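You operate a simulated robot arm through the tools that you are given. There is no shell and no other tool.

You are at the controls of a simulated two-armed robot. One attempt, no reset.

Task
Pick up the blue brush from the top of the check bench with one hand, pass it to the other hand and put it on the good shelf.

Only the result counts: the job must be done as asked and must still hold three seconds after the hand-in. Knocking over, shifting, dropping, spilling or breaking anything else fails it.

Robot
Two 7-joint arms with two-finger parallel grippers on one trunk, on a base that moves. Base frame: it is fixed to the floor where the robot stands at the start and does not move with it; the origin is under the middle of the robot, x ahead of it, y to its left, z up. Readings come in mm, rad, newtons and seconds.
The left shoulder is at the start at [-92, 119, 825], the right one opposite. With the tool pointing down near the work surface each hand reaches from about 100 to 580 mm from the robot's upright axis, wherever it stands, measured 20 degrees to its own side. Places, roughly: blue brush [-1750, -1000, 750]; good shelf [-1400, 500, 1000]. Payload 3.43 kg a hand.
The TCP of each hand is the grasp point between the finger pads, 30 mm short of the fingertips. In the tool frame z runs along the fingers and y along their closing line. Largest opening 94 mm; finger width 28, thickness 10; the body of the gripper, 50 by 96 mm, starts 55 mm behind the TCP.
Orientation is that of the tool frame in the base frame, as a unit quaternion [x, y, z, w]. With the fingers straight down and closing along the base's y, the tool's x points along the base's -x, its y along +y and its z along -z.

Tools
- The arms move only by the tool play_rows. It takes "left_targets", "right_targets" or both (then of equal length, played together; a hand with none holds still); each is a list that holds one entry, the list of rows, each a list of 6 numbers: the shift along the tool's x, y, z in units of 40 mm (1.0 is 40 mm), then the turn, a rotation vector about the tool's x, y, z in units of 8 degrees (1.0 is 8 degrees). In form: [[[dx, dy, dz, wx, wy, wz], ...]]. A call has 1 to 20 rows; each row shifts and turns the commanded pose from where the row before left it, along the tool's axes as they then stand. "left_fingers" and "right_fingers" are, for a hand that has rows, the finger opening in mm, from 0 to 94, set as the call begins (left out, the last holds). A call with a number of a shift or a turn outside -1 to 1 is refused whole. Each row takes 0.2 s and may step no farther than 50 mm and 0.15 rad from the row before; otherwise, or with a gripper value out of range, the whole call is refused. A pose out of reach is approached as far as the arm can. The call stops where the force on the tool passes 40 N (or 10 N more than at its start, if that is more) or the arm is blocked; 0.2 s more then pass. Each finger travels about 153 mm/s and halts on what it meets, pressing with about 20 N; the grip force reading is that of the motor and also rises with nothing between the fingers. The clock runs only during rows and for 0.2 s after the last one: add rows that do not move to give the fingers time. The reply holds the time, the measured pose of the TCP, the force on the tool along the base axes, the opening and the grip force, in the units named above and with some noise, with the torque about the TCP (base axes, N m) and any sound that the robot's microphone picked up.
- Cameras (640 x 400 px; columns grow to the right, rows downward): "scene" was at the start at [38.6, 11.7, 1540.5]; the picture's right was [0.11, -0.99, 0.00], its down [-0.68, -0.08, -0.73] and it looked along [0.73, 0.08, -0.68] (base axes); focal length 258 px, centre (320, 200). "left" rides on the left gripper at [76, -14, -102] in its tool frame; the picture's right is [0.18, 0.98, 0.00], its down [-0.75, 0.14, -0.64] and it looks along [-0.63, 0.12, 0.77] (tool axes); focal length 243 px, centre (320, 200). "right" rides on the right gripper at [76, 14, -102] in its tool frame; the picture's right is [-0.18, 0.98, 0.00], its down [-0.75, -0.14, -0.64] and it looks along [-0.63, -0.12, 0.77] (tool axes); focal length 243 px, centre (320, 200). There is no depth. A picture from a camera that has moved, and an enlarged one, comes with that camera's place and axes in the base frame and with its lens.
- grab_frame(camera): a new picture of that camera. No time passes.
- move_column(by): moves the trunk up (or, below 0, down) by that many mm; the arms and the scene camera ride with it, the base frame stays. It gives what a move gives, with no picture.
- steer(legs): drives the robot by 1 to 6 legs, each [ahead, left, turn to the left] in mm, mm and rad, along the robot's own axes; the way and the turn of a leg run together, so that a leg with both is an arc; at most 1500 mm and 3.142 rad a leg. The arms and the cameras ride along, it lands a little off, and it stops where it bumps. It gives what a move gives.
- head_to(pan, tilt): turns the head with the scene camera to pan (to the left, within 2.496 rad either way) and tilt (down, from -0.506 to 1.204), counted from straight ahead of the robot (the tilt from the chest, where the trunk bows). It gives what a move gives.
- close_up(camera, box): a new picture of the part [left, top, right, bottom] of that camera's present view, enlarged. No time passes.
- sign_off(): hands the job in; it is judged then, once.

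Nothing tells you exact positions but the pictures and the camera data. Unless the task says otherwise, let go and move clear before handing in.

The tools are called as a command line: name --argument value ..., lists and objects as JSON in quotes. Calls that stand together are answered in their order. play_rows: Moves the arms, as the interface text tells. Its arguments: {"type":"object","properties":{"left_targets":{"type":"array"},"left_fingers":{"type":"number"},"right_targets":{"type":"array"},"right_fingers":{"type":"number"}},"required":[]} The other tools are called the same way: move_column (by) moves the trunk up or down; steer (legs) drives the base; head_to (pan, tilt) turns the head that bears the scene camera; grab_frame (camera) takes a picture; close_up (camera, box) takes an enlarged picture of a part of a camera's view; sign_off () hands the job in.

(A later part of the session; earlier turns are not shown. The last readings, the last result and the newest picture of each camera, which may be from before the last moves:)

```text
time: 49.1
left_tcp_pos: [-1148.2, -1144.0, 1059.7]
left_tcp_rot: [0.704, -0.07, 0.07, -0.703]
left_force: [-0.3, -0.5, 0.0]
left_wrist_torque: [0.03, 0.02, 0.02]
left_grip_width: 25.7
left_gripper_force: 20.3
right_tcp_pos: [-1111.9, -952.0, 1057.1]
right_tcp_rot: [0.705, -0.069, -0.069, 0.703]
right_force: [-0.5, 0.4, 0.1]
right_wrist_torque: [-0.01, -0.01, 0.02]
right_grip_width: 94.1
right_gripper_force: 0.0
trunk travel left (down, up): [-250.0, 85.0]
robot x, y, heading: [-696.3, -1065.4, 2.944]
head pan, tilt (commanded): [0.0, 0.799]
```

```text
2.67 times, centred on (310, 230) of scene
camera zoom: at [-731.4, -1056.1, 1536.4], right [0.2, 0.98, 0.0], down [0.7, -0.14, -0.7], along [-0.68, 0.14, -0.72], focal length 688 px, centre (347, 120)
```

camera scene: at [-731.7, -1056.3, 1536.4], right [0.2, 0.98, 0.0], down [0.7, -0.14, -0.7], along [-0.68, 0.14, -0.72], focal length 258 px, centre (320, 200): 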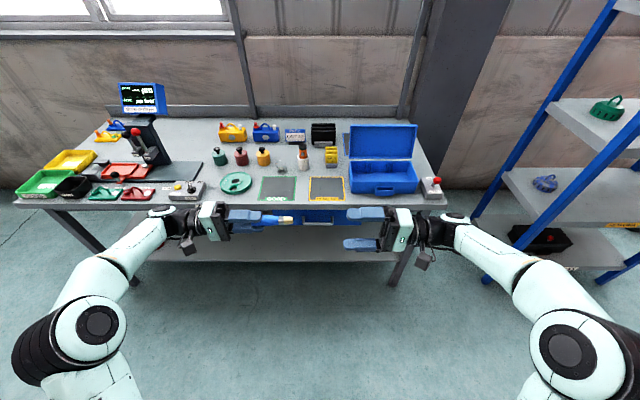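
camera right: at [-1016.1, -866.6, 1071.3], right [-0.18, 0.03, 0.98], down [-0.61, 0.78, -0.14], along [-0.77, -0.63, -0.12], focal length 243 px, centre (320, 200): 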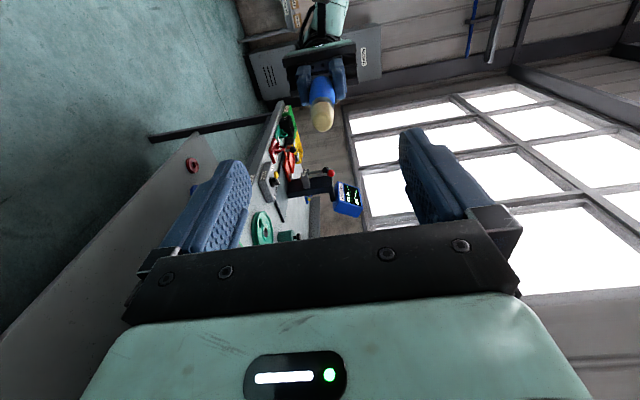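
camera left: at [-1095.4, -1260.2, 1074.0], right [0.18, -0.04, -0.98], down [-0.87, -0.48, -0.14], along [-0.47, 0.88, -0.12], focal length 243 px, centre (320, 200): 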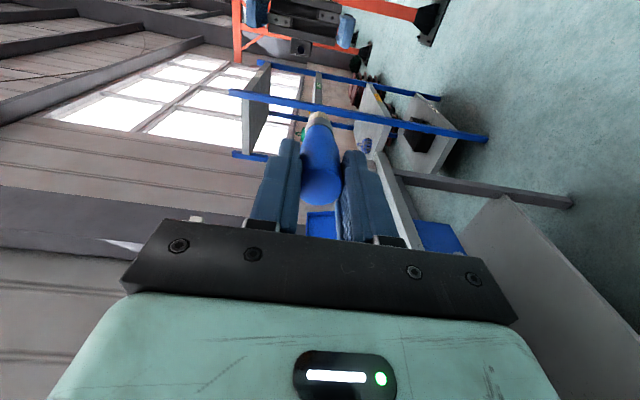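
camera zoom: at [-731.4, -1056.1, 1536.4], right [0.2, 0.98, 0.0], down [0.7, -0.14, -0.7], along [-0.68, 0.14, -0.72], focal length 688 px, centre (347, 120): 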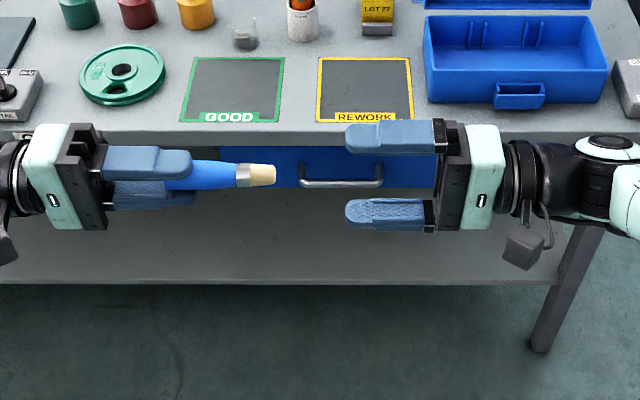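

The scene view shows the brush on the centre line of the right fingers, within about 2 mm, with its bristle end about 75 mm beyond the left fingertips. I'll advance the right hand over the bristle end and ferrule, keeping about 19 mm between the fingertips.

play_rows --right_targets '[[[0.04, 0.05, 0.7, 0, 0, 0], [0, 0, 0.75, 0, 0, 0], [0, 0, 0.75, 0, 0, 0], [0, 0, 0.7, 0, 0, 0], [0, 0, 0, 0, 0, 0]]]' --right_fingers 94

grab_frame --camera "right"

close_up --camera "scene" --box '[200, 170, 400, 290]'

```text
time: 50.3
left_tcp_pos: [-1149.8, -1143.9, 1059.2]
left_tcp_rot: [0.705, -0.07, 0.069, -0.703]
left_force: [0.2, -0.2, 0.0]
left_wrist_torque: [-0.03, 0.02, 0.0]
left_grip_width: 25.6
left_gripper_force: 20.2
right_tcp_pos: [-1133.0, -1067.8, 1060.6]
right_tcp_rot: [0.704, -0.07, -0.07, 0.703]
right_force: [0.4, 0.0, 1.1]
right_wrist_torque: [-0.01, 0.0, 0.01]
right_grip_width: 93.6
right_gripper_force: 0.0
trunk travel left (down, up): [-250.0, 85.0]
robot x, y, heading: [-696.2, -1062.8, 2.942]
head pan, tilt (commanded): [0.0, 0.799]
```

```text
taken
camera right: at [-1037.1, -981.2, 1075.0], right [-0.18, 0.03, 0.98], down [-0.61, 0.78, -0.14], along [-0.77, -0.63, -0.12], focal length 243 px, centre (320, 200)
```

right: 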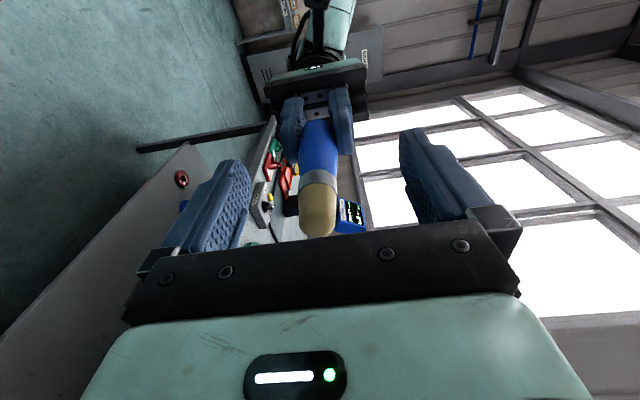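

```text
3.20 times, centred on (300, 230) of scene
camera zoom: at [-731.7, -1055.9, 1536.4], right [0.2, 0.98, 0.0], down [0.7, -0.14, -0.7], along [-0.68, 0.14, -0.72], focal length 825 px, centre (384, 104)
```

zoom: 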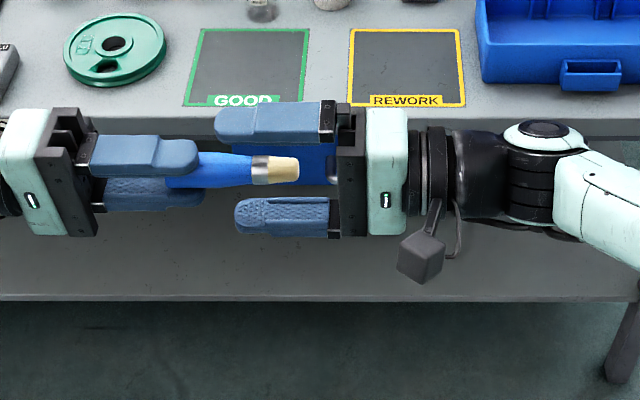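

The bristle end and ferrule lie centred between the right fingers. I'll close the right hand while the left keeps holding.

play_rows --right_targets '[[[0, 0, 0, 0, 0, 0], [0, 0, 0, 0, 0, 0], [0, 0, 0, 0, 0, 0], [0, 0, 0, 0, 0, 0], [0, 0, 0, 0, 0, 0]]]' --right_fingers 0

grab_frame --camera "right"

close_up --camera "scene" --box '[200, 170, 400, 290]'

```text
time: 51.5
left_tcp_pos: [-1149.6, -1143.9, 1059.8]
left_tcp_rot: [-0.704, 0.071, -0.07, 0.704]
left_force: [0.4, 0.5, 9.0]
left_wrist_torque: [0.48, -0.08, 0.04]
left_grip_width: 25.7
left_gripper_force: 20.2
right_tcp_pos: [-1131.9, -1067.2, 1059.8]
right_tcp_rot: [0.704, -0.07, -0.069, 0.703]
right_force: [1.2, -0.7, -10.6]
right_wrist_torque: [0.35, -0.12, 0.06]
right_grip_width: 24.3
right_gripper_force: 19.7
trunk travel left (down, up): [-250.0, 85.0]
robot x, y, heading: [-695.4, -1066.7, 2.947]
head pan, tilt (commanded): [0.0, 0.799]
```

```text
taken
camera right: at [-1037.1, -980.9, 1074.3], right [-0.18, 0.03, 0.98], down [-0.61, 0.78, -0.14], along [-0.77, -0.63, -0.12], focal length 243 px, centre (320, 200)
```

right: 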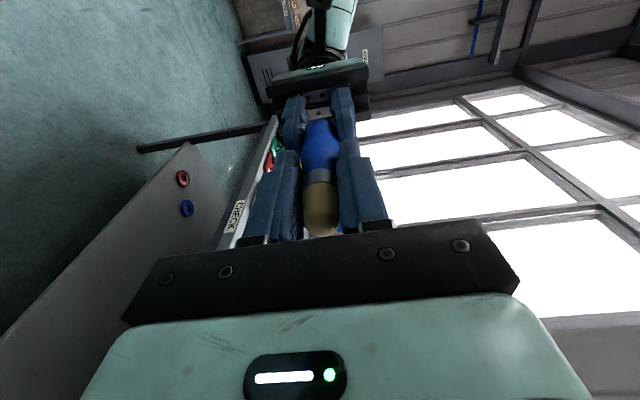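

```text
3.20 times, centred on (300, 230) of scene
camera zoom: at [-731.8, -1056.2, 1536.4], right [0.2, 0.98, 0.0], down [0.7, -0.14, -0.7], along [-0.68, 0.14, -0.72], focal length 825 px, centre (384, 104)
```

zoom: 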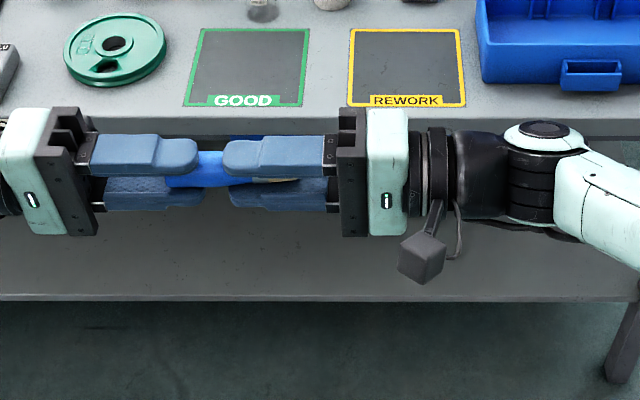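

Both hands hold the brush, with about 10 N of vertical strain between them. I'll ease the right hand down by a millimetre to relieve it before letting go with the left.

play_rows --right_targets '[[[0, -0.03, 0, 0, 0, 0], [0, 0, 0, 0, 0, 0], [0, 0, 0, 0, 0, 0]]]' --right_fingers 0

```text
time: 52.3
left_tcp_pos: [-1149.5, -1142.7, 1059.5]
left_tcp_rot: [0.705, -0.07, 0.07, -0.702]
left_force: [-0.9, -2.6, 10.2]
left_wrist_torque: [0.48, -0.05, 0.06]
left_grip_width: 25.7
left_gripper_force: 19.8
right_tcp_pos: [-1132.7, -1067.2, 1058.4]
right_tcp_rot: [0.704, -0.07, -0.071, 0.703]
right_force: [2.1, 1.6, -10.9]
right_wrist_torque: [0.33, -0.14, 0.05]
right_grip_width: 24.6
right_gripper_force: 20.0
trunk travel left (down, up): [-250.0, 85.0]
robot x, y, heading: [-693.4, -1065.2, 2.943]
head pan, tilt (commanded): [0.0, 0.799]
```

The readings are steady and the right hand grips firmly at 20 N. I'll open the left hand while the right holds still.

play_rows --left_targets '[[[0, 0, 0, 0, 0, 0], [0, 0, 0, 0, 0, 0], [0, 0, 0, 0, 0, 0]]]' --left_fingers 60

grab_frame --camera "right"

close_up --camera "scene" --box '[200, 170, 400, 290]'

```text
time: 53.1
left_tcp_pos: [-1149.6, -1143.5, 1058.3]
left_tcp_rot: [0.704, -0.07, 0.07, -0.703]
left_force: [0.5, 1.2, 0.1]
left_wrist_torque: [0.0, -0.01, -0.01]
left_grip_width: 59.9
left_gripper_force: 0.1
right_tcp_pos: [-1132.1, -1068.0, 1060.0]
right_tcp_rot: [0.704, -0.07, -0.07, 0.703]
right_force: [1.0, 0.5, -0.5]
right_wrist_torque: [-0.02, -0.05, -0.02]
right_grip_width: 24.3
right_gripper_force: 20.2
trunk travel left (down, up): [-250.0, 85.0]
robot x, y, heading: [-695.5, -1065.3, 2.943]
head pan, tilt (commanded): [0.0, 0.799]
```

```text
taken
camera right: at [-1037.1, -981.7, 1074.0], right [-0.18, 0.04, 0.98], down [-0.61, 0.78, -0.14], along [-0.77, -0.63, -0.12], focal length 243 px, centre (320, 200)
```

right: 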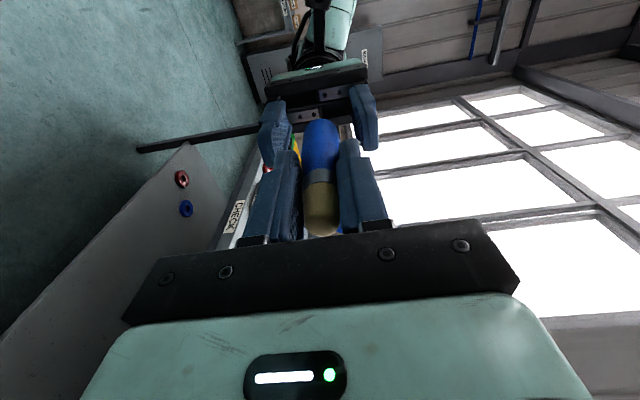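

```text
3.20 times, centred on (300, 230) of scene
camera zoom: at [-731.8, -1056.2, 1536.4], right [0.2, 0.98, 0.0], down [0.7, -0.14, -0.7], along [-0.68, 0.14, -0.72], focal length 825 px, centre (384, 104)
```

zoom: 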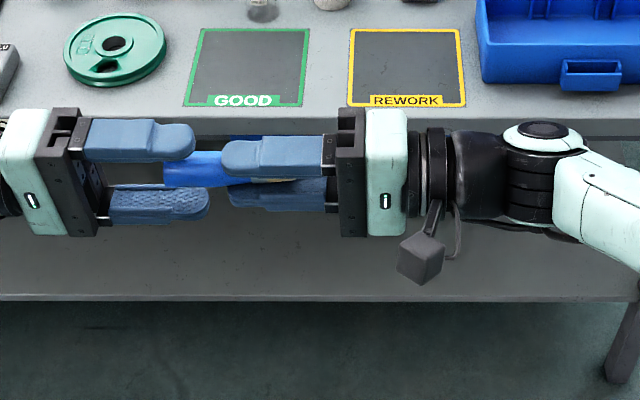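

The right hand alone now holds the brush, and the left fingers are clear of it. I'll withdraw the left hand sideways and back towards me.

play_rows --left_targets '[[[0, 0, -0.6, 0, 0, 0], [0, 0, -0.9, 0, 0, 0], [0, 0, -0.9, 0, 0, 0], [0, 0, -0.9, 0, 0, 0], [0.6, 0, -0.6, 0, 0, 0], [0.9, 0, 0, 0, 0, 0], [0.9, 0, 0, 0, 0, 0], [0, 0, 0, 0, 0, 0]]]' --left_fingers 60

grab_frame --camera "right"

grab_frame --camera "scene"

close_up --camera "scene" --box '[200, 170, 400, 290]'

```text
time: 54.9
left_tcp_pos: [-1085.4, -1315.7, 1058.5]
left_tcp_rot: [0.704, -0.07, 0.07, -0.703]
left_force: [0.5, 0.1, 0.4]
left_wrist_torque: [0.0, 0.0, -0.02]
left_grip_width: 60.0
left_gripper_force: 0.2
right_tcp_pos: [-1132.8, -1068.0, 1059.9]
right_tcp_rot: [0.705, -0.07, -0.07, 0.703]
right_force: [-0.2, -0.6, -0.7]
right_wrist_torque: [0.06, -0.02, 0.0]
right_grip_width: 24.4
right_gripper_force: 19.9
trunk travel left (down, up): [-250.0, 85.0]
robot x, y, heading: [-694.6, -1064.8, 2.942]
head pan, tilt (commanded): [0.0, 0.799]
```

```text
taken
camera right: at [-1037.5, -981.7, 1073.8], right [-0.18, 0.03, 0.98], down [-0.61, 0.78, -0.14], along [-0.77, -0.63, -0.12], focal length 243 px, centre (320, 200)
```

right: 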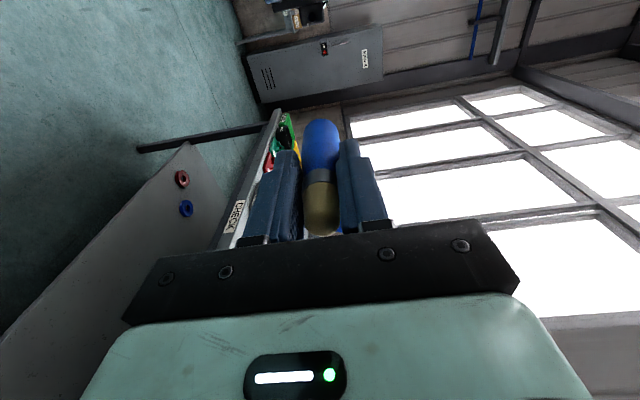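

```text
taken
camera scene: at [-732.4, -1056.2, 1536.4], right [0.2, 0.98, 0.0], down [0.7, -0.14, -0.7], along [-0.68, 0.14, -0.72], focal length 258 px, centre (320, 200)
```

scene: 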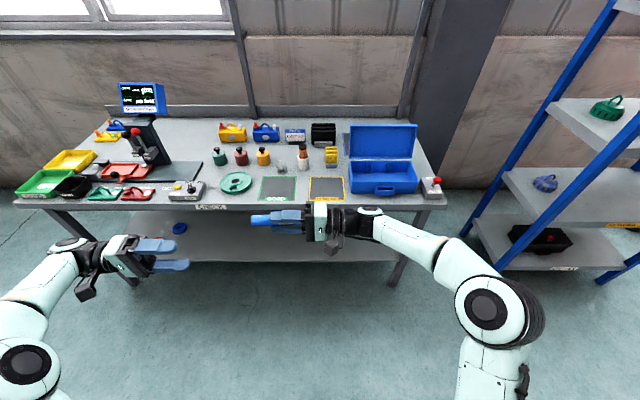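

```text
3.20 times, centred on (300, 230) of scene
camera zoom: at [-732.4, -1056.2, 1536.4], right [0.2, 0.98, 0.0], down [0.7, -0.14, -0.7], along [-0.68, 0.14, -0.72], focal length 825 px, centre (384, 104)
```

zoom: 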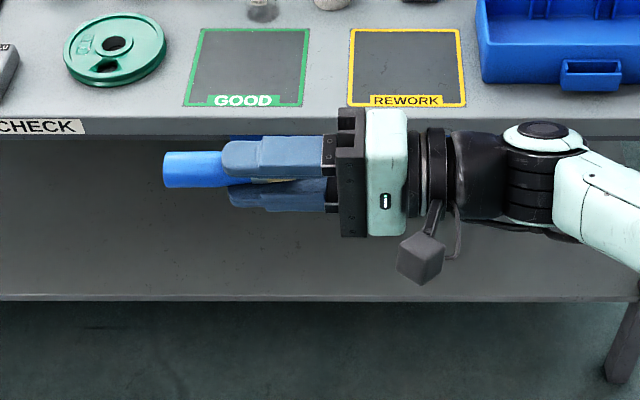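

The hand-over worked and the right hand holds the brush coaxially by its ferrule end. I'll turn the right hand back to pointing down and draw it in a little before driving to the shelf.

play_rows --right_targets '[[[0, 0, 0, 0.94, 0, 0], [0, 0, 0, 0.94, 0, 0], [0, 0, 0, 0.94, 0, 0], [0, 0, 0, 0.94, 0, 0], [0, 0, 0, 0.94, 0, 0], [0, 0, 0, 0.94, 0, 0], [0, 0, 0, 0.94, 0, 0], [0, 0, 0, 0.94, 0, 0], [0, 0, 0, 0.94, 0, 0], [0, 0, 0, 0.94, 0, 0], [0, 0, 0, 0.94, 0, 0], [0, 0, 0, 0.9, 0, 0], [0, 0, 0, 0, 0, 0]]]' --right_fingers 0

play_rows --right_targets '[[[0.5, -0.8, 0, 0, 0, 0], [0.7, -0.8, 0, 0, 0, 0], [0.7, -0.8, 0, 0, 0, 0], [0.7, -0.8, 0, 0, 0, 0], [0, 0, 0, 0, 0, 0]]]' --right_fingers 0

grab_frame --camera "scene"

grab_frame --camera "right"

```text
time: 57.7
left_tcp_pos: [-1084.8, -1314.7, 1059.8]
left_tcp_rot: [0.705, -0.07, 0.069, -0.703]
left_force: [-0.2, -1.1, 0.3]
left_wrist_torque: [-0.03, -0.01, 0.03]
left_grip_width: 59.9
left_gripper_force: 0.1
right_tcp_pos: [-1122.8, -1068.1, 1055.7]
right_tcp_rot: [0.995, -0.098, 0.0, -0.001]
right_force: [-0.2, -0.6, -0.8]
right_wrist_torque: [0.01, 0.02, 0.02]
right_grip_width: 24.4
right_gripper_force: 19.9
right hand out of reach, approached as far as the arm can: row 12
trunk travel left (down, up): [-250.0, 85.0]
robot x, y, heading: [-696.1, -1064.9, 2.945]
head pan, tilt (commanded): [0.0, 0.799]
```

```text
time: 58.9
left_tcp_pos: [-1085.3, -1316.6, 1059.4]
left_tcp_rot: [0.704, -0.07, 0.069, -0.703]
left_force: [0.1, 0.9, -0.3]
left_wrist_torque: [0.01, -0.01, -0.02]
left_grip_width: 60.0
left_gripper_force: 0.1
right_tcp_pos: [-996.9, -963.7, 1056.1]
right_tcp_rot: [0.995, -0.099, 0.0, 0.0]
right_force: [-0.1, 0.4, -0.2]
right_wrist_torque: [0.02, 0.0, 0.0]
right_grip_width: 24.1
right_gripper_force: 20.0
trunk travel left (down, up): [-250.0, 85.0]
robot x, y, heading: [-699.2, -1066.5, 2.945]
head pan, tilt (commanded): [0.0, 0.799]
```

```text
taken
camera scene: at [-732.5, -1056.7, 1536.4], right [0.2, 0.98, 0.0], down [0.7, -0.14, -0.7], along [-0.68, 0.14, -0.72], focal length 258 px, centre (320, 200)
```

scene: 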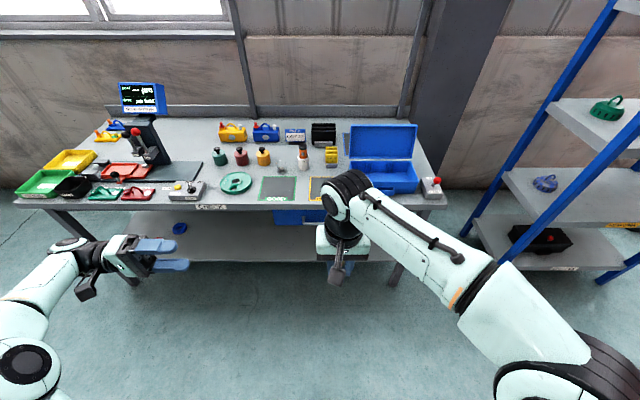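

```text
taken
camera right: at [-924.7, -991.4, 1158.5], right [-0.37, -0.93, 0.0], down [-0.71, 0.29, 0.64], along [-0.6, 0.24, -0.77], focal length 243 px, centre (320, 200)
```

right: 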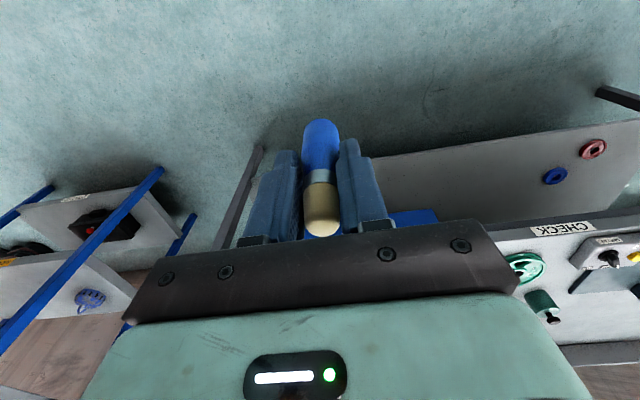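

The brush hangs firmly below the right hand. I'll drive sideways to the right to stand in front of the shelf unit, keeping well back from it.

steer --legs '[[0, -1250, 0]]'

head_to --pan 0.0 --tilt 0.5

grab_frame --camera "scene"

```text
time: 69.9
left_tcp_pos: [-848.2, -107.3, 1059.5]
left_tcp_rot: [0.705, -0.064, 0.065, -0.703]
left_force: [-0.5, 0.3, 0.5]
left_wrist_torque: [-0.02, 0.01, 0.01]
left_grip_width: 60.0
left_gripper_force: 0.1
right_tcp_pos: [-766.1, 246.3, 1055.8]
right_tcp_rot: [0.996, -0.09, 0.0, 0.0]
right_force: [0.2, 1.3, -0.1]
right_wrist_torque: [0.01, 0.02, -0.02]
right_grip_width: 24.3
right_gripper_force: 20.0
trunk travel left (down, up): [-250.0, 85.0]
robot x, y, heading: [-464.6, 147.7, 2.957]
head pan, tilt (commanded): [0.0, 0.799]
```

```text
time: 70.7
left_tcp_pos: [-847.6, -107.0, 1058.8]
left_tcp_rot: [0.705, -0.064, 0.064, -0.704]
left_force: [0.4, -0.7, 0.6]
left_wrist_torque: [-0.01, -0.02, -0.02]
left_grip_width: 60.1
left_gripper_force: 0.1
right_tcp_pos: [-766.7, 245.5, 1056.5]
right_tcp_rot: [0.996, -0.091, 0.0, 0.0]
right_force: [0.2, -0.6, -1.2]
right_wrist_torque: [0.02, -0.01, 0.01]
right_grip_width: 24.3
right_gripper_force: 20.2
trunk travel left (down, up): [-250.0, 85.0]
robot x, y, heading: [-462.4, 147.2, 2.959]
head pan, tilt (commanded): [0.0, 0.499]
```

```text
taken
camera scene: at [-509.0, 159.5, 1562.3], right [0.18, 0.98, 0.0], down [0.47, -0.09, -0.88], along [-0.86, 0.16, -0.48], focal length 258 px, centre (320, 200)
```

scene: 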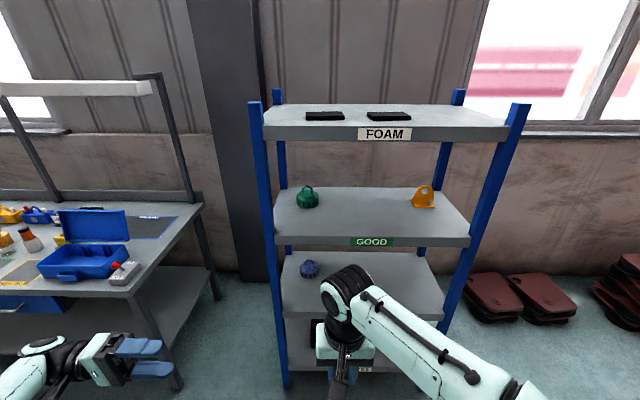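

The GOOD board has free space in its middle, between the green part on the left and the orange part on the right, and its top is near z 1010. I'll stretch the right hand ahead while tipping it forward, half of the tip first.

play_rows --right_targets '[[[-0.3, -0.17, 0, 0, -0.94, 0], [-0.297, -0.17, 0.039, 0, -0.94, 0], [-0.29, -0.17, 0.078, 0, -0.94, 0], [-0.277, -0.17, 0.115, 0, -0.94, 0], [-0.26, -0.17, 0.15, 0, -0.94, 0], [-0.238, -0.17, 0.183, 0, -0.94, 0], [0, 0, 0, 0, 0, 0]]]' --right_fingers 0

grab_frame --camera "scene"

```text
time: 72.3
left_tcp_pos: [-848.9, -107.6, 1060.6]
left_tcp_rot: [0.705, -0.065, 0.064, -0.703]
left_force: [0.3, 0.3, -0.1]
left_wrist_torque: [0.0, 0.01, 0.01]
left_grip_width: 60.1
left_gripper_force: 0.1
right_tcp_pos: [-830.0, 299.5, 1055.9]
right_tcp_rot: [0.92, -0.083, -0.382, -0.034]
right_force: [-1.0, -0.4, -0.1]
right_wrist_torque: [0.0, 0.01, 0.01]
right_grip_width: 24.2
right_gripper_force: 19.9
trunk travel left (down, up): [-250.0, 85.0]
robot x, y, heading: [-462.4, 144.2, 2.963]
head pan, tilt (commanded): [0.0, 0.499]
```

```text
taken
camera scene: at [-509.0, 159.4, 1562.4], right [0.18, 0.98, 0.0], down [0.47, -0.09, -0.88], along [-0.86, 0.16, -0.48], focal length 258 px, centre (320, 200)
```

scene: 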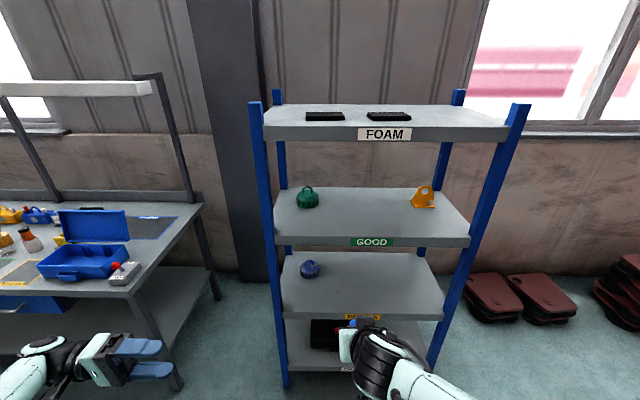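

The hand is tipped 45° forward as planned. I'll finish the tip to horizontal.

play_rows --right_targets '[[[-0.212, -0.17, 0.212, 0, -0.94, 0], [-0.183, -0.17, 0.238, 0, -0.94, 0], [-0.15, -0.17, 0.26, 0, -0.94, 0], [-0.115, -0.17, 0.277, 0, -0.94, 0], [-0.078, -0.17, 0.29, 0, -0.94, 0], [-0.039, -0.17, 0.297, 0, -0.9, 0], [0, 0, 0, 0, 0, 0]]]' --right_fingers 0

grab_frame --camera "scene"

grab_frame --camera "right"

```text
time: 73.9
left_tcp_pos: [-847.4, -106.7, 1061.4]
left_tcp_rot: [0.705, -0.064, 0.064, -0.704]
left_force: [0.2, -0.7, 0.1]
left_wrist_torque: [0.01, 0.0, 0.01]
left_grip_width: 60.1
left_gripper_force: 0.0
right_tcp_pos: [-892.7, 352.5, 1057.0]
right_tcp_rot: [0.704, -0.063, -0.704, -0.064]
right_force: [-0.6, -0.4, -0.9]
right_wrist_torque: [0.02, 0.01, -0.04]
right_grip_width: 23.9
right_gripper_force: 20.1
trunk travel left (down, up): [-250.0, 85.0]
robot x, y, heading: [-461.1, 149.2, 2.963]
head pan, tilt (commanded): [0.0, 0.499]
```

```text
taken
camera scene: at [-508.6, 159.4, 1562.4], right [0.18, 0.98, 0.0], down [0.47, -0.09, -0.88], along [-0.86, 0.16, -0.48], focal length 258 px, centre (320, 200)
```

scene: 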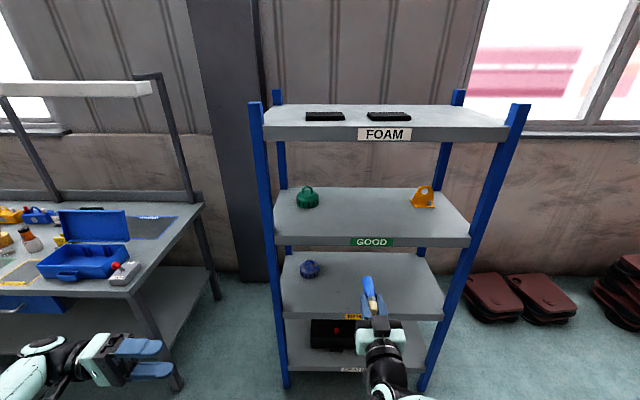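

```text
taken
camera right: at [-793.9, 320.4, 980.2], right [-0.18, -0.97, 0.18], down [0.66, 0.02, 0.75], along [-0.73, 0.25, 0.63], focal length 243 px, centre (320, 200)
```

right: 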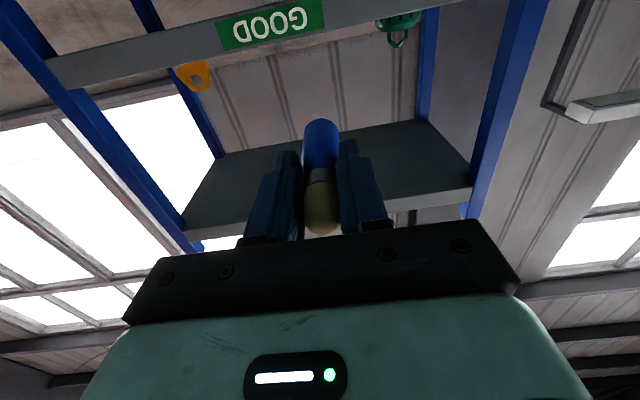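

The right hand now points straight ahead with the brush extending in front of it. The wrist camera looks up at the GOOD board, so I'll enlarge that view to refine the board's height.

close_up --camera "right" --box '[120, 0, 440, 160]'

close_up --camera "scene" --box '[250, 170, 490, 320]'

```text
2.00 times, centred on (280, 80) of right
camera zoom: at [-793.9, 320.4, 980.2], right [-0.18, -0.97, 0.18], down [0.66, 0.02, 0.75], along [-0.73, 0.25, 0.63], focal length 485 px, centre (400, 440)
```

zoom: 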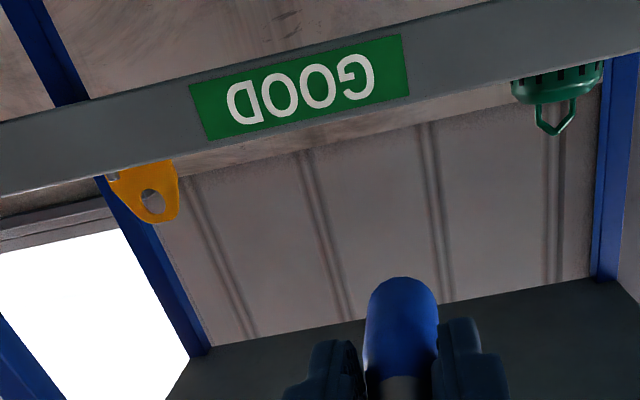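

```text
2.67 times, centred on (370, 245) of scene
camera zoom: at [-508.6, 159.4, 1562.4], right [0.18, 0.98, 0.0], down [0.47, -0.09, -0.88], along [-0.86, 0.16, -0.48], focal length 688 px, centre (187, 80)
```

zoom: 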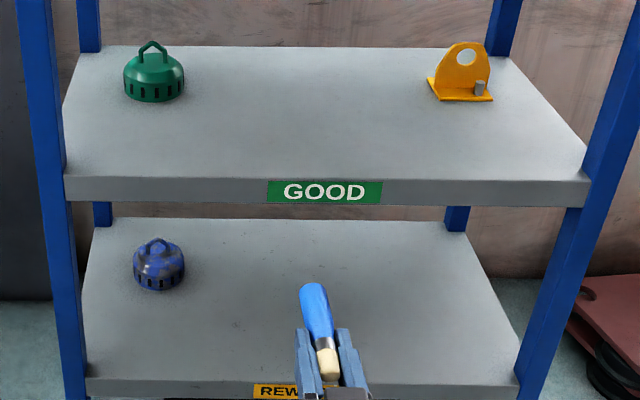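

The GOOD board's top is at about z 1020 and its front edge is 774 mm ahead of my axis, nearly square to me. The space in front of the label is free for more than 150 mm either side. I'll raise the hand a little and drive ahead so the brush comes over the front part of the board with about 45 mm to spare.

play_rows --right_targets '[[[-0.7, 0, 0, 0, 0, 0], [0, 0, 0, 0, 0, 0]]]' --right_fingers 0

steer --legs '[[240, -45, 0]]'

head_to --pan -0.2 --tilt 0.7

grab_frame --camera "scene"

grab_frame --camera "right"

```text
time: 74.5
left_tcp_pos: [-848.7, -107.9, 1059.3]
left_tcp_rot: [0.705, -0.064, 0.064, -0.703]
left_force: [0.2, 0.1, 0.4]
left_wrist_torque: [0.01, 0.03, -0.04]
left_grip_width: 60.1
left_gripper_force: 0.1
right_tcp_pos: [-892.7, 352.7, 1085.3]
right_tcp_rot: [0.705, -0.063, -0.703, -0.063]
right_force: [0.1, -0.9, -0.9]
right_wrist_torque: [-0.03, -0.03, -0.03]
right_grip_width: 24.3
right_gripper_force: 20.3
trunk travel left (down, up): [-250.0, 85.0]
robot x, y, heading: [-462.3, 150.5, 2.958]
head pan, tilt (commanded): [0.0, 0.499]
```

```text
time: 76.4
left_tcp_pos: [-1081.4, -20.3, 1059.9]
left_tcp_rot: [0.704, -0.064, 0.063, -0.704]
left_force: [0.0, 0.1, -0.3]
left_wrist_torque: [0.03, 0.01, 0.0]
left_grip_width: 59.8
left_gripper_force: 0.1
right_tcp_pos: [-1125.8, 440.5, 1083.4]
right_tcp_rot: [0.705, -0.063, -0.703, -0.063]
right_force: [-0.2, -0.1, 0.4]
right_wrist_torque: [0.01, -0.01, 0.01]
right_grip_width: 24.1
right_gripper_force: 20.0
trunk travel left (down, up): [-250.0, 85.0]
robot x, y, heading: [-695.4, 236.3, 2.965]
head pan, tilt (commanded): [0.0, 0.499]
```

```text
time: 77.1
left_tcp_pos: [-1080.4, -21.4, 1060.6]
left_tcp_rot: [0.705, -0.063, 0.064, -0.704]
left_force: [0.2, -0.1, 0.5]
left_wrist_torque: [0.01, 0.0, 0.0]
left_grip_width: 60.1
left_gripper_force: 0.1
right_tcp_pos: [-1126.5, 440.3, 1084.7]
right_tcp_rot: [0.705, -0.064, -0.704, -0.064]
right_force: [0.0, 0.3, 0.1]
right_wrist_torque: [-0.01, 0.01, 0.01]
right_grip_width: 24.1
right_gripper_force: 20.2
trunk travel left (down, up): [-250.0, 85.0]
robot x, y, heading: [-693.3, 234.9, 2.965]
head pan, tilt (commanded): [-0.201, 0.7]
```

```text
taken
camera scene: at [-731.4, 261.9, 1544.7], right [0.37, 0.93, 0.0], down [0.6, -0.24, -0.77], along [-0.71, 0.28, -0.64], focal length 258 px, centre (320, 200)
```

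scene: 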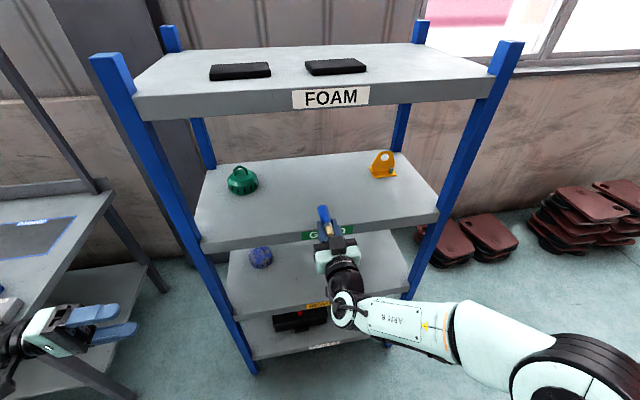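

```text
taken
camera right: at [-1026.3, 408.4, 1008.6], right [-0.18, -0.97, 0.18], down [0.66, 0.02, 0.75], along [-0.73, 0.25, 0.63], focal length 243 px, centre (320, 200)
```

right: 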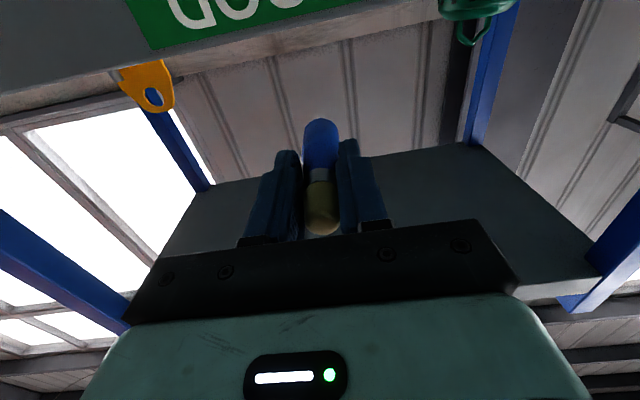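

The brush tip is just over the board's front edge with height to spare. I'll enlarge both views to confirm the edge position and height before going further.

close_up --camera "right" --box '[100, 0, 500, 250]'

close_up --camera "scene" --box '[190, 140, 450, 300]'

```text
1.60 times, centred on (300, 125) of right
camera zoom: at [-1026.3, 408.4, 1008.6], right [-0.18, -0.97, 0.18], down [0.66, 0.02, 0.75], along [-0.73, 0.25, 0.63], focal length 388 px, centre (352, 320)
```

zoom: 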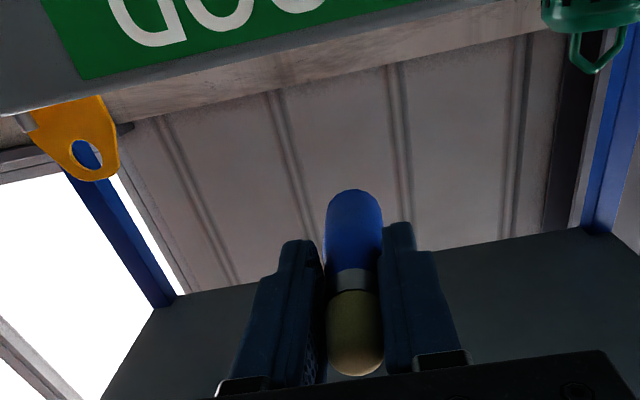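

```text
2.46 times, centred on (320, 220) of scene
camera zoom: at [-731.4, 261.9, 1544.7], right [0.37, 0.93, 0.0], down [0.6, -0.24, -0.77], along [-0.71, 0.28, -0.64], focal length 635 px, centre (320, 151)
```

zoom: 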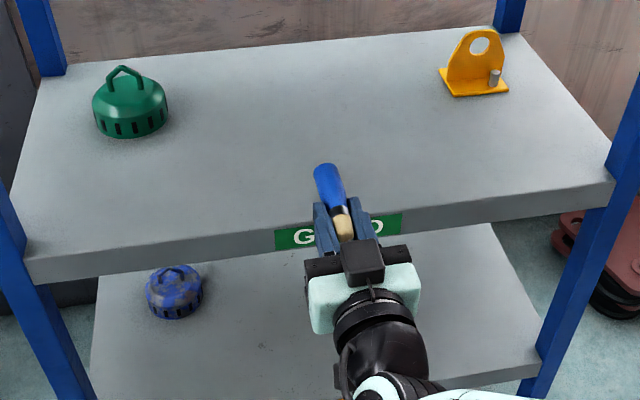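

The board top is at z ≈ 1021 and its edge is 73 mm ahead of the right TCP. To keep the gripper body just outside the edge, I'll advance 115 mm, so the brush lies fully over the board, and then lower it.

play_rows --right_targets '[[[0, 0, 0.6, 0, 0, 0], [0, 0, 0.76, 0, 0, 0], [0, 0, 0.76, 0, 0, 0], [0, 0, 0.76, 0, 0, 0], [0, 0, 0, 0, 0, 0]]]' --right_fingers 0

grab_frame --camera "right"

close_up --camera "scene" --box '[190, 140, 450, 300]'

```text
time: 78.3
left_tcp_pos: [-1080.8, -20.6, 1059.2]
left_tcp_rot: [0.705, -0.063, 0.064, -0.704]
left_force: [0.8, 0.3, 0.5]
left_wrist_torque: [-0.01, -0.03, -0.01]
left_grip_width: 60.1
left_gripper_force: 0.0
right_tcp_pos: [-1237.7, 461.0, 1084.1]
right_tcp_rot: [0.705, -0.065, -0.704, -0.065]
right_force: [-0.3, -0.3, -0.4]
right_wrist_torque: [0.0, -0.01, 0.0]
right_grip_width: 24.2
right_gripper_force: 19.7
trunk travel left (down, up): [-250.0, 85.0]
robot x, y, heading: [-698.0, 233.2, 2.96]
head pan, tilt (commanded): [-0.201, 0.7]
```

```text
taken
camera right: at [-1138.7, 429.1, 1008.3], right [-0.18, -0.97, 0.18], down [0.66, 0.02, 0.75], along [-0.73, 0.25, 0.63], focal length 243 px, centre (320, 200)
```

right: 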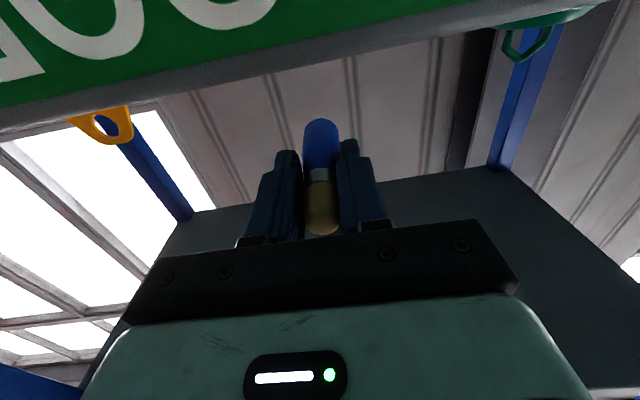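

```text
2.46 times, centred on (320, 220) of scene
camera zoom: at [-731.1, 262.0, 1544.6], right [0.37, 0.93, 0.0], down [0.6, -0.24, -0.77], along [-0.71, 0.28, -0.64], focal length 635 px, centre (320, 151)
```

zoom: 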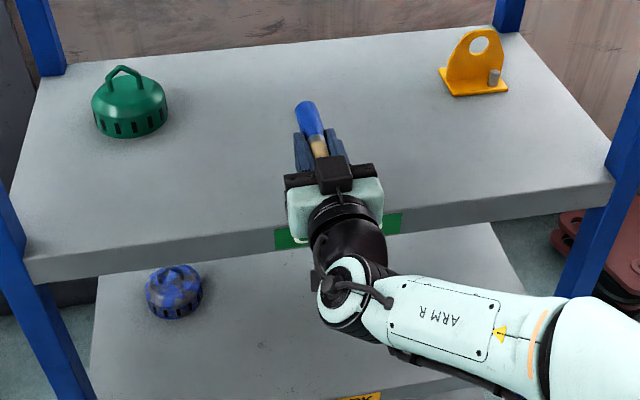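

The brush lies over the board with the gripper body just outside the edge (TCP 40 mm past it), and nothing is near. I'll lower it most of the way.

play_rows --right_targets '[[[0.35, 0, 0, 0, 0, 0], [0.35, 0, 0, 0, 0, 0], [0.35, 0, 0, 0, 0, 0], [0, 0, 0, 0, 0, 0]]]' --right_fingers 0

close_up --camera "scene" --box '[190, 140, 450, 300]'

grab_frame --camera "right"

```text
time: 79.3
left_tcp_pos: [-1081.7, -20.5, 1060.5]
left_tcp_rot: [0.705, -0.063, 0.064, -0.704]
left_force: [-0.4, -0.1, 0.2]
left_wrist_torque: [-0.01, -0.03, 0.02]
left_grip_width: 60.0
left_gripper_force: 0.1
right_tcp_pos: [-1237.6, 460.3, 1056.5]
right_tcp_rot: [0.705, -0.064, -0.703, -0.064]
right_force: [0.3, -0.1, -0.6]
right_wrist_torque: [0.02, 0.0, 0.01]
right_grip_width: 24.2
right_gripper_force: 20.3
right hand out of reach, approached as far as the arm can: row 3
trunk travel left (down, up): [-250.0, 85.0]
robot x, y, heading: [-689.0, 235.0, 2.958]
head pan, tilt (commanded): [-0.201, 0.7]
```

```text
2.46 times, centred on (320, 220) of scene
camera zoom: at [-731.7, 262.6, 1544.6], right [0.37, 0.93, 0.0], down [0.6, -0.24, -0.76], along [-0.71, 0.28, -0.64], focal length 635 px, centre (320, 151)
```

zoom: 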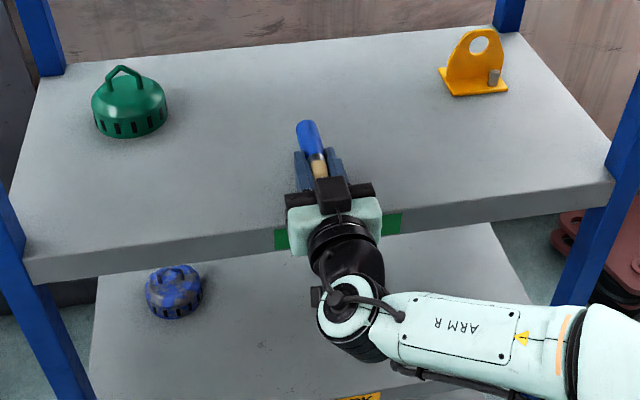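

```text
taken
camera right: at [-1138.8, 429.1, 980.5], right [-0.18, -0.97, 0.18], down [0.66, 0.02, 0.75], along [-0.73, 0.25, 0.63], focal length 243 px, centre (320, 200)
```

right: 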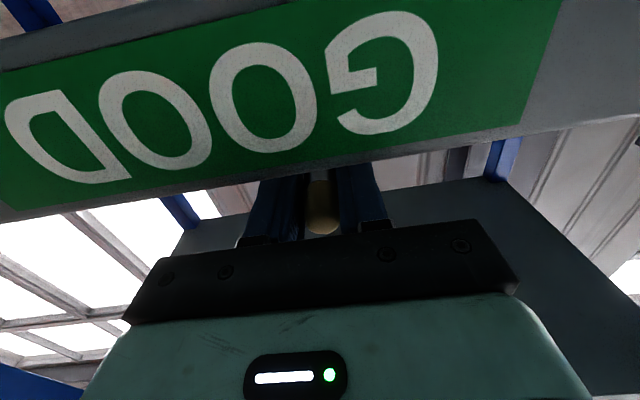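

The arm can't go lower in this posture (TCP at z 1056.5), but the trunk can. I'll lower the trunk in small steps, watching the force.

move_column --by -14

grab_frame --camera "right"

close_up --camera "scene" --box '[240, 140, 400, 240]'

```text
time: 79.9
left_tcp_pos: [-1081.3, -20.2, 1044.9]
left_tcp_rot: [0.704, -0.064, 0.064, -0.704]
left_force: [0.2, 0.2, -0.2]
left_wrist_torque: [0.04, 0.04, -0.01]
left_grip_width: 60.1
left_gripper_force: 0.0
right_tcp_pos: [-1239.2, 459.4, 1042.3]
right_tcp_rot: [0.705, -0.064, -0.704, -0.064]
right_force: [0.1, -0.6, 0.1]
right_wrist_torque: [0.0, -0.04, 0.02]
right_grip_width: 23.7
right_gripper_force: 19.6
trunk travel left (down, up): [-236.0, 99.0]
robot x, y, heading: [-699.1, 237.9, 2.962]
head pan, tilt (commanded): [-0.201, 0.7]
```

```text
taken
camera right: at [-1140.1, 429.0, 966.3], right [-0.18, -0.97, 0.18], down [0.66, 0.02, 0.75], along [-0.73, 0.25, 0.63], focal length 243 px, centre (320, 200)
```

right: 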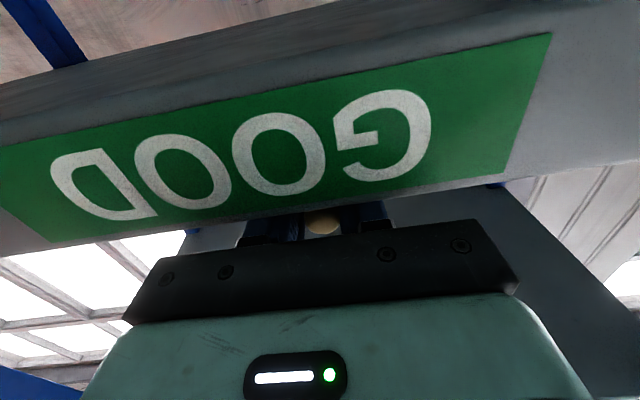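

```text
4.00 times, centred on (320, 190) of scene
camera zoom: at [-732.2, 262.3, 1530.4], right [0.37, 0.93, 0.0], down [0.6, -0.24, -0.76], along [-0.71, 0.28, -0.64], focal length 1031 px, centre (320, 240)
```

zoom: 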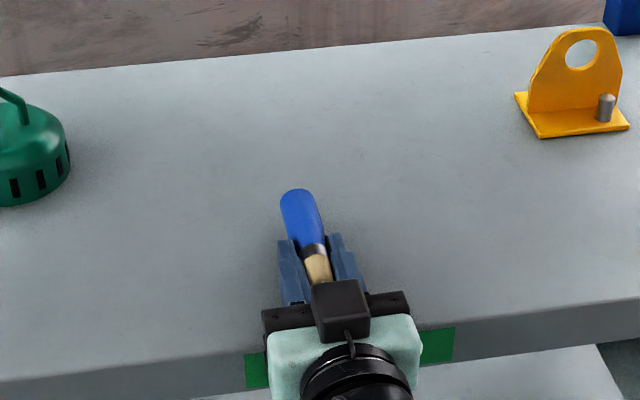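

The brush is now about 8 mm above the board, and the edge check confirms the body is outside. I'll lower a few more millimetres.

move_column --by -5

```text
time: 80.5
left_tcp_pos: [-1080.7, -19.0, 1040.3]
left_tcp_rot: [0.705, -0.064, 0.063, -0.704]
left_force: [0.4, -1.1, 0.8]
left_wrist_torque: [0.01, 0.01, 0.01]
left_grip_width: 60.2
left_gripper_force: 0.1
right_tcp_pos: [-1240.1, 460.2, 1038.0]
right_tcp_rot: [0.705, -0.063, -0.704, -0.063]
right_force: [-0.3, 0.5, 0.0]
right_wrist_torque: [0.0, -0.02, -0.03]
right_grip_width: 24.0
right_gripper_force: 19.9
trunk travel left (down, up): [-231.0, 104.0]
robot x, y, heading: [-693.0, 234.9, 2.957]
head pan, tilt (commanded): [-0.201, 0.7]
```

move_column --by -2

close_up --camera "scene" --box '[280, 170, 360, 220]'

```text
time: 81.0
left_tcp_pos: [-1081.0, -21.1, 1039.8]
left_tcp_rot: [0.705, -0.063, 0.064, -0.703]
left_force: [-0.6, -0.2, 0.0]
left_wrist_torque: [0.0, 0.05, 0.01]
left_grip_width: 60.0
left_gripper_force: 0.1
right_tcp_pos: [-1239.2, 459.6, 1036.6]
right_tcp_rot: [0.705, -0.065, -0.704, -0.064]
right_force: [-0.4, -0.6, -0.5]
right_wrist_torque: [0.02, -0.01, 0.01]
right_grip_width: 23.9
right_gripper_force: 20.3
trunk travel left (down, up): [-229.0, 106.0]
robot x, y, heading: [-697.5, 235.8, 2.963]
head pan, tilt (commanded): [-0.201, 0.7]
```

```text
8.00 times, centred on (320, 195) of scene
camera zoom: at [-731.9, 262.1, 1523.5], right [0.37, 0.93, 0.0], down [0.6, -0.24, -0.76], along [-0.71, 0.28, -0.64], focal length 2063 px, centre (320, 240)
```

zoom: 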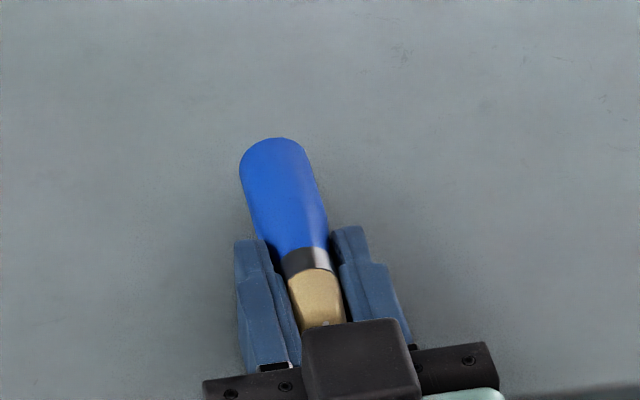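

There's no contact yet at TCP z 1036.6. I'll keep lowering in 2 mm steps until the force shows contact.

move_column --by -2

move_column --by -2

```text
time: 81.5
left_tcp_pos: [-1081.4, -20.2, 1036.7]
left_tcp_rot: [0.705, -0.063, 0.063, -0.703]
left_force: [0.1, 0.2, -1.0]
left_wrist_torque: [0.02, 0.03, -0.02]
left_grip_width: 59.9
left_gripper_force: 0.1
right_tcp_pos: [-1239.5, 459.6, 1035.7]
right_tcp_rot: [-0.704, 0.063, 0.705, 0.063]
right_force: [-0.6, 0.6, 4.5]
right_wrist_torque: [0.01, -0.19, -0.04]
right_grip_width: 24.0
right_gripper_force: 19.7
trunk travel left (down, up): [-227.0, 108.0]
robot x, y, heading: [-695.1, 236.6, 2.961]
head pan, tilt (commanded): [-0.201, 0.7]
```

```text
time: 82.0
left_tcp_pos: [-1079.6, -20.4, 1034.9]
left_tcp_rot: [0.705, -0.063, 0.064, -0.704]
left_force: [0.6, -0.1, 0.0]
left_wrist_torque: [-0.02, 0.01, -0.01]
left_grip_width: 59.9
left_gripper_force: 0.0
right_tcp_pos: [-1239.2, 460.1, 1035.5]
right_tcp_rot: [-0.702, 0.064, 0.706, 0.064]
right_force: [-4.7, 2.5, 16.8]
right_wrist_torque: [-0.12, -0.71, -0.04]
right_grip_width: 24.1
right_gripper_force: 20.5
trunk travel left (down, up): [-225.0, 110.0]
robot x, y, heading: [-694.2, 239.1, 2.956]
head pan, tilt (commanded): [-0.201, 0.7]
```

Contact shows 17 N, and the torque places it at the board's front edge under the finger bases, so the brush itself is only 1–2 mm above the board. I'll lift 2 mm to unload, then open the fingers a little so the brush settles.

move_column --by 3

play_rows --right_targets '[[[0, 0, 0, 0, 0, 0], [0, 0, 0, 0, 0, 0], [0, 0, 0, 0, 0, 0], [0, 0, 0, 0, 0, 0]]]' --right_fingers 36

close_up --camera "scene" --box '[280, 170, 360, 220]'

```text
time: 82.5
left_tcp_pos: [-1080.5, -20.7, 1037.6]
left_tcp_rot: [0.705, -0.064, 0.063, -0.704]
left_force: [-0.3, 0.7, -0.1]
left_wrist_torque: [0.02, 0.0, 0.02]
left_grip_width: 60.1
left_gripper_force: 0.0
right_tcp_pos: [-1239.9, 459.5, 1035.5]
right_tcp_rot: [0.705, -0.063, -0.704, -0.063]
right_force: [-5.2, 1.8, 9.8]
right_wrist_torque: [0.01, 0.07, 0.02]
right_grip_width: 24.1
right_gripper_force: 20.4
trunk travel left (down, up): [-228.0, 107.0]
robot x, y, heading: [-696.5, 235.9, 2.962]
head pan, tilt (commanded): [-0.201, 0.7]
```

```text
time: 83.5
left_tcp_pos: [-1081.1, -21.3, 1038.9]
left_tcp_rot: [0.705, -0.063, 0.063, -0.703]
left_force: [0.2, -0.1, 0.1]
left_wrist_torque: [0.0, -0.02, 0.06]
left_grip_width: 60.0
left_gripper_force: 0.1
right_tcp_pos: [-1238.4, 460.2, 1035.4]
right_tcp_rot: [0.705, -0.064, -0.703, -0.064]
right_force: [1.6, -1.0, 5.7]
right_wrist_torque: [0.02, -0.01, -0.01]
right_grip_width: 34.3
right_gripper_force: 0.0
trunk travel left (down, up): [-228.0, 107.0]
robot x, y, heading: [-694.1, 236.8, 2.963]
head pan, tilt (commanded): [-0.201, 0.7]
```

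```text
8.00 times, centred on (320, 195) of scene
camera zoom: at [-731.1, 261.8, 1522.6], right [0.37, 0.93, 0.0], down [0.6, -0.24, -0.77], along [-0.71, 0.28, -0.64], focal length 2063 px, centre (320, 240)
```

zoom: 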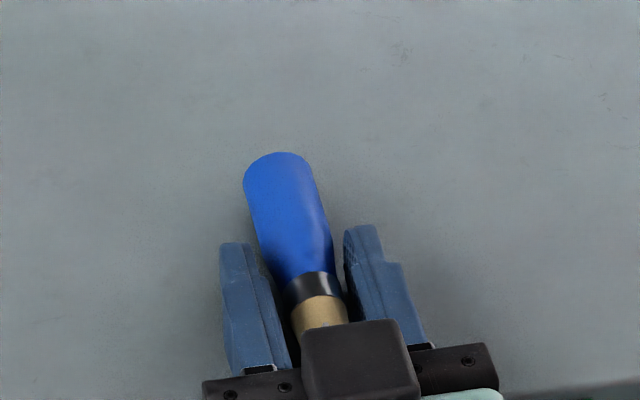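

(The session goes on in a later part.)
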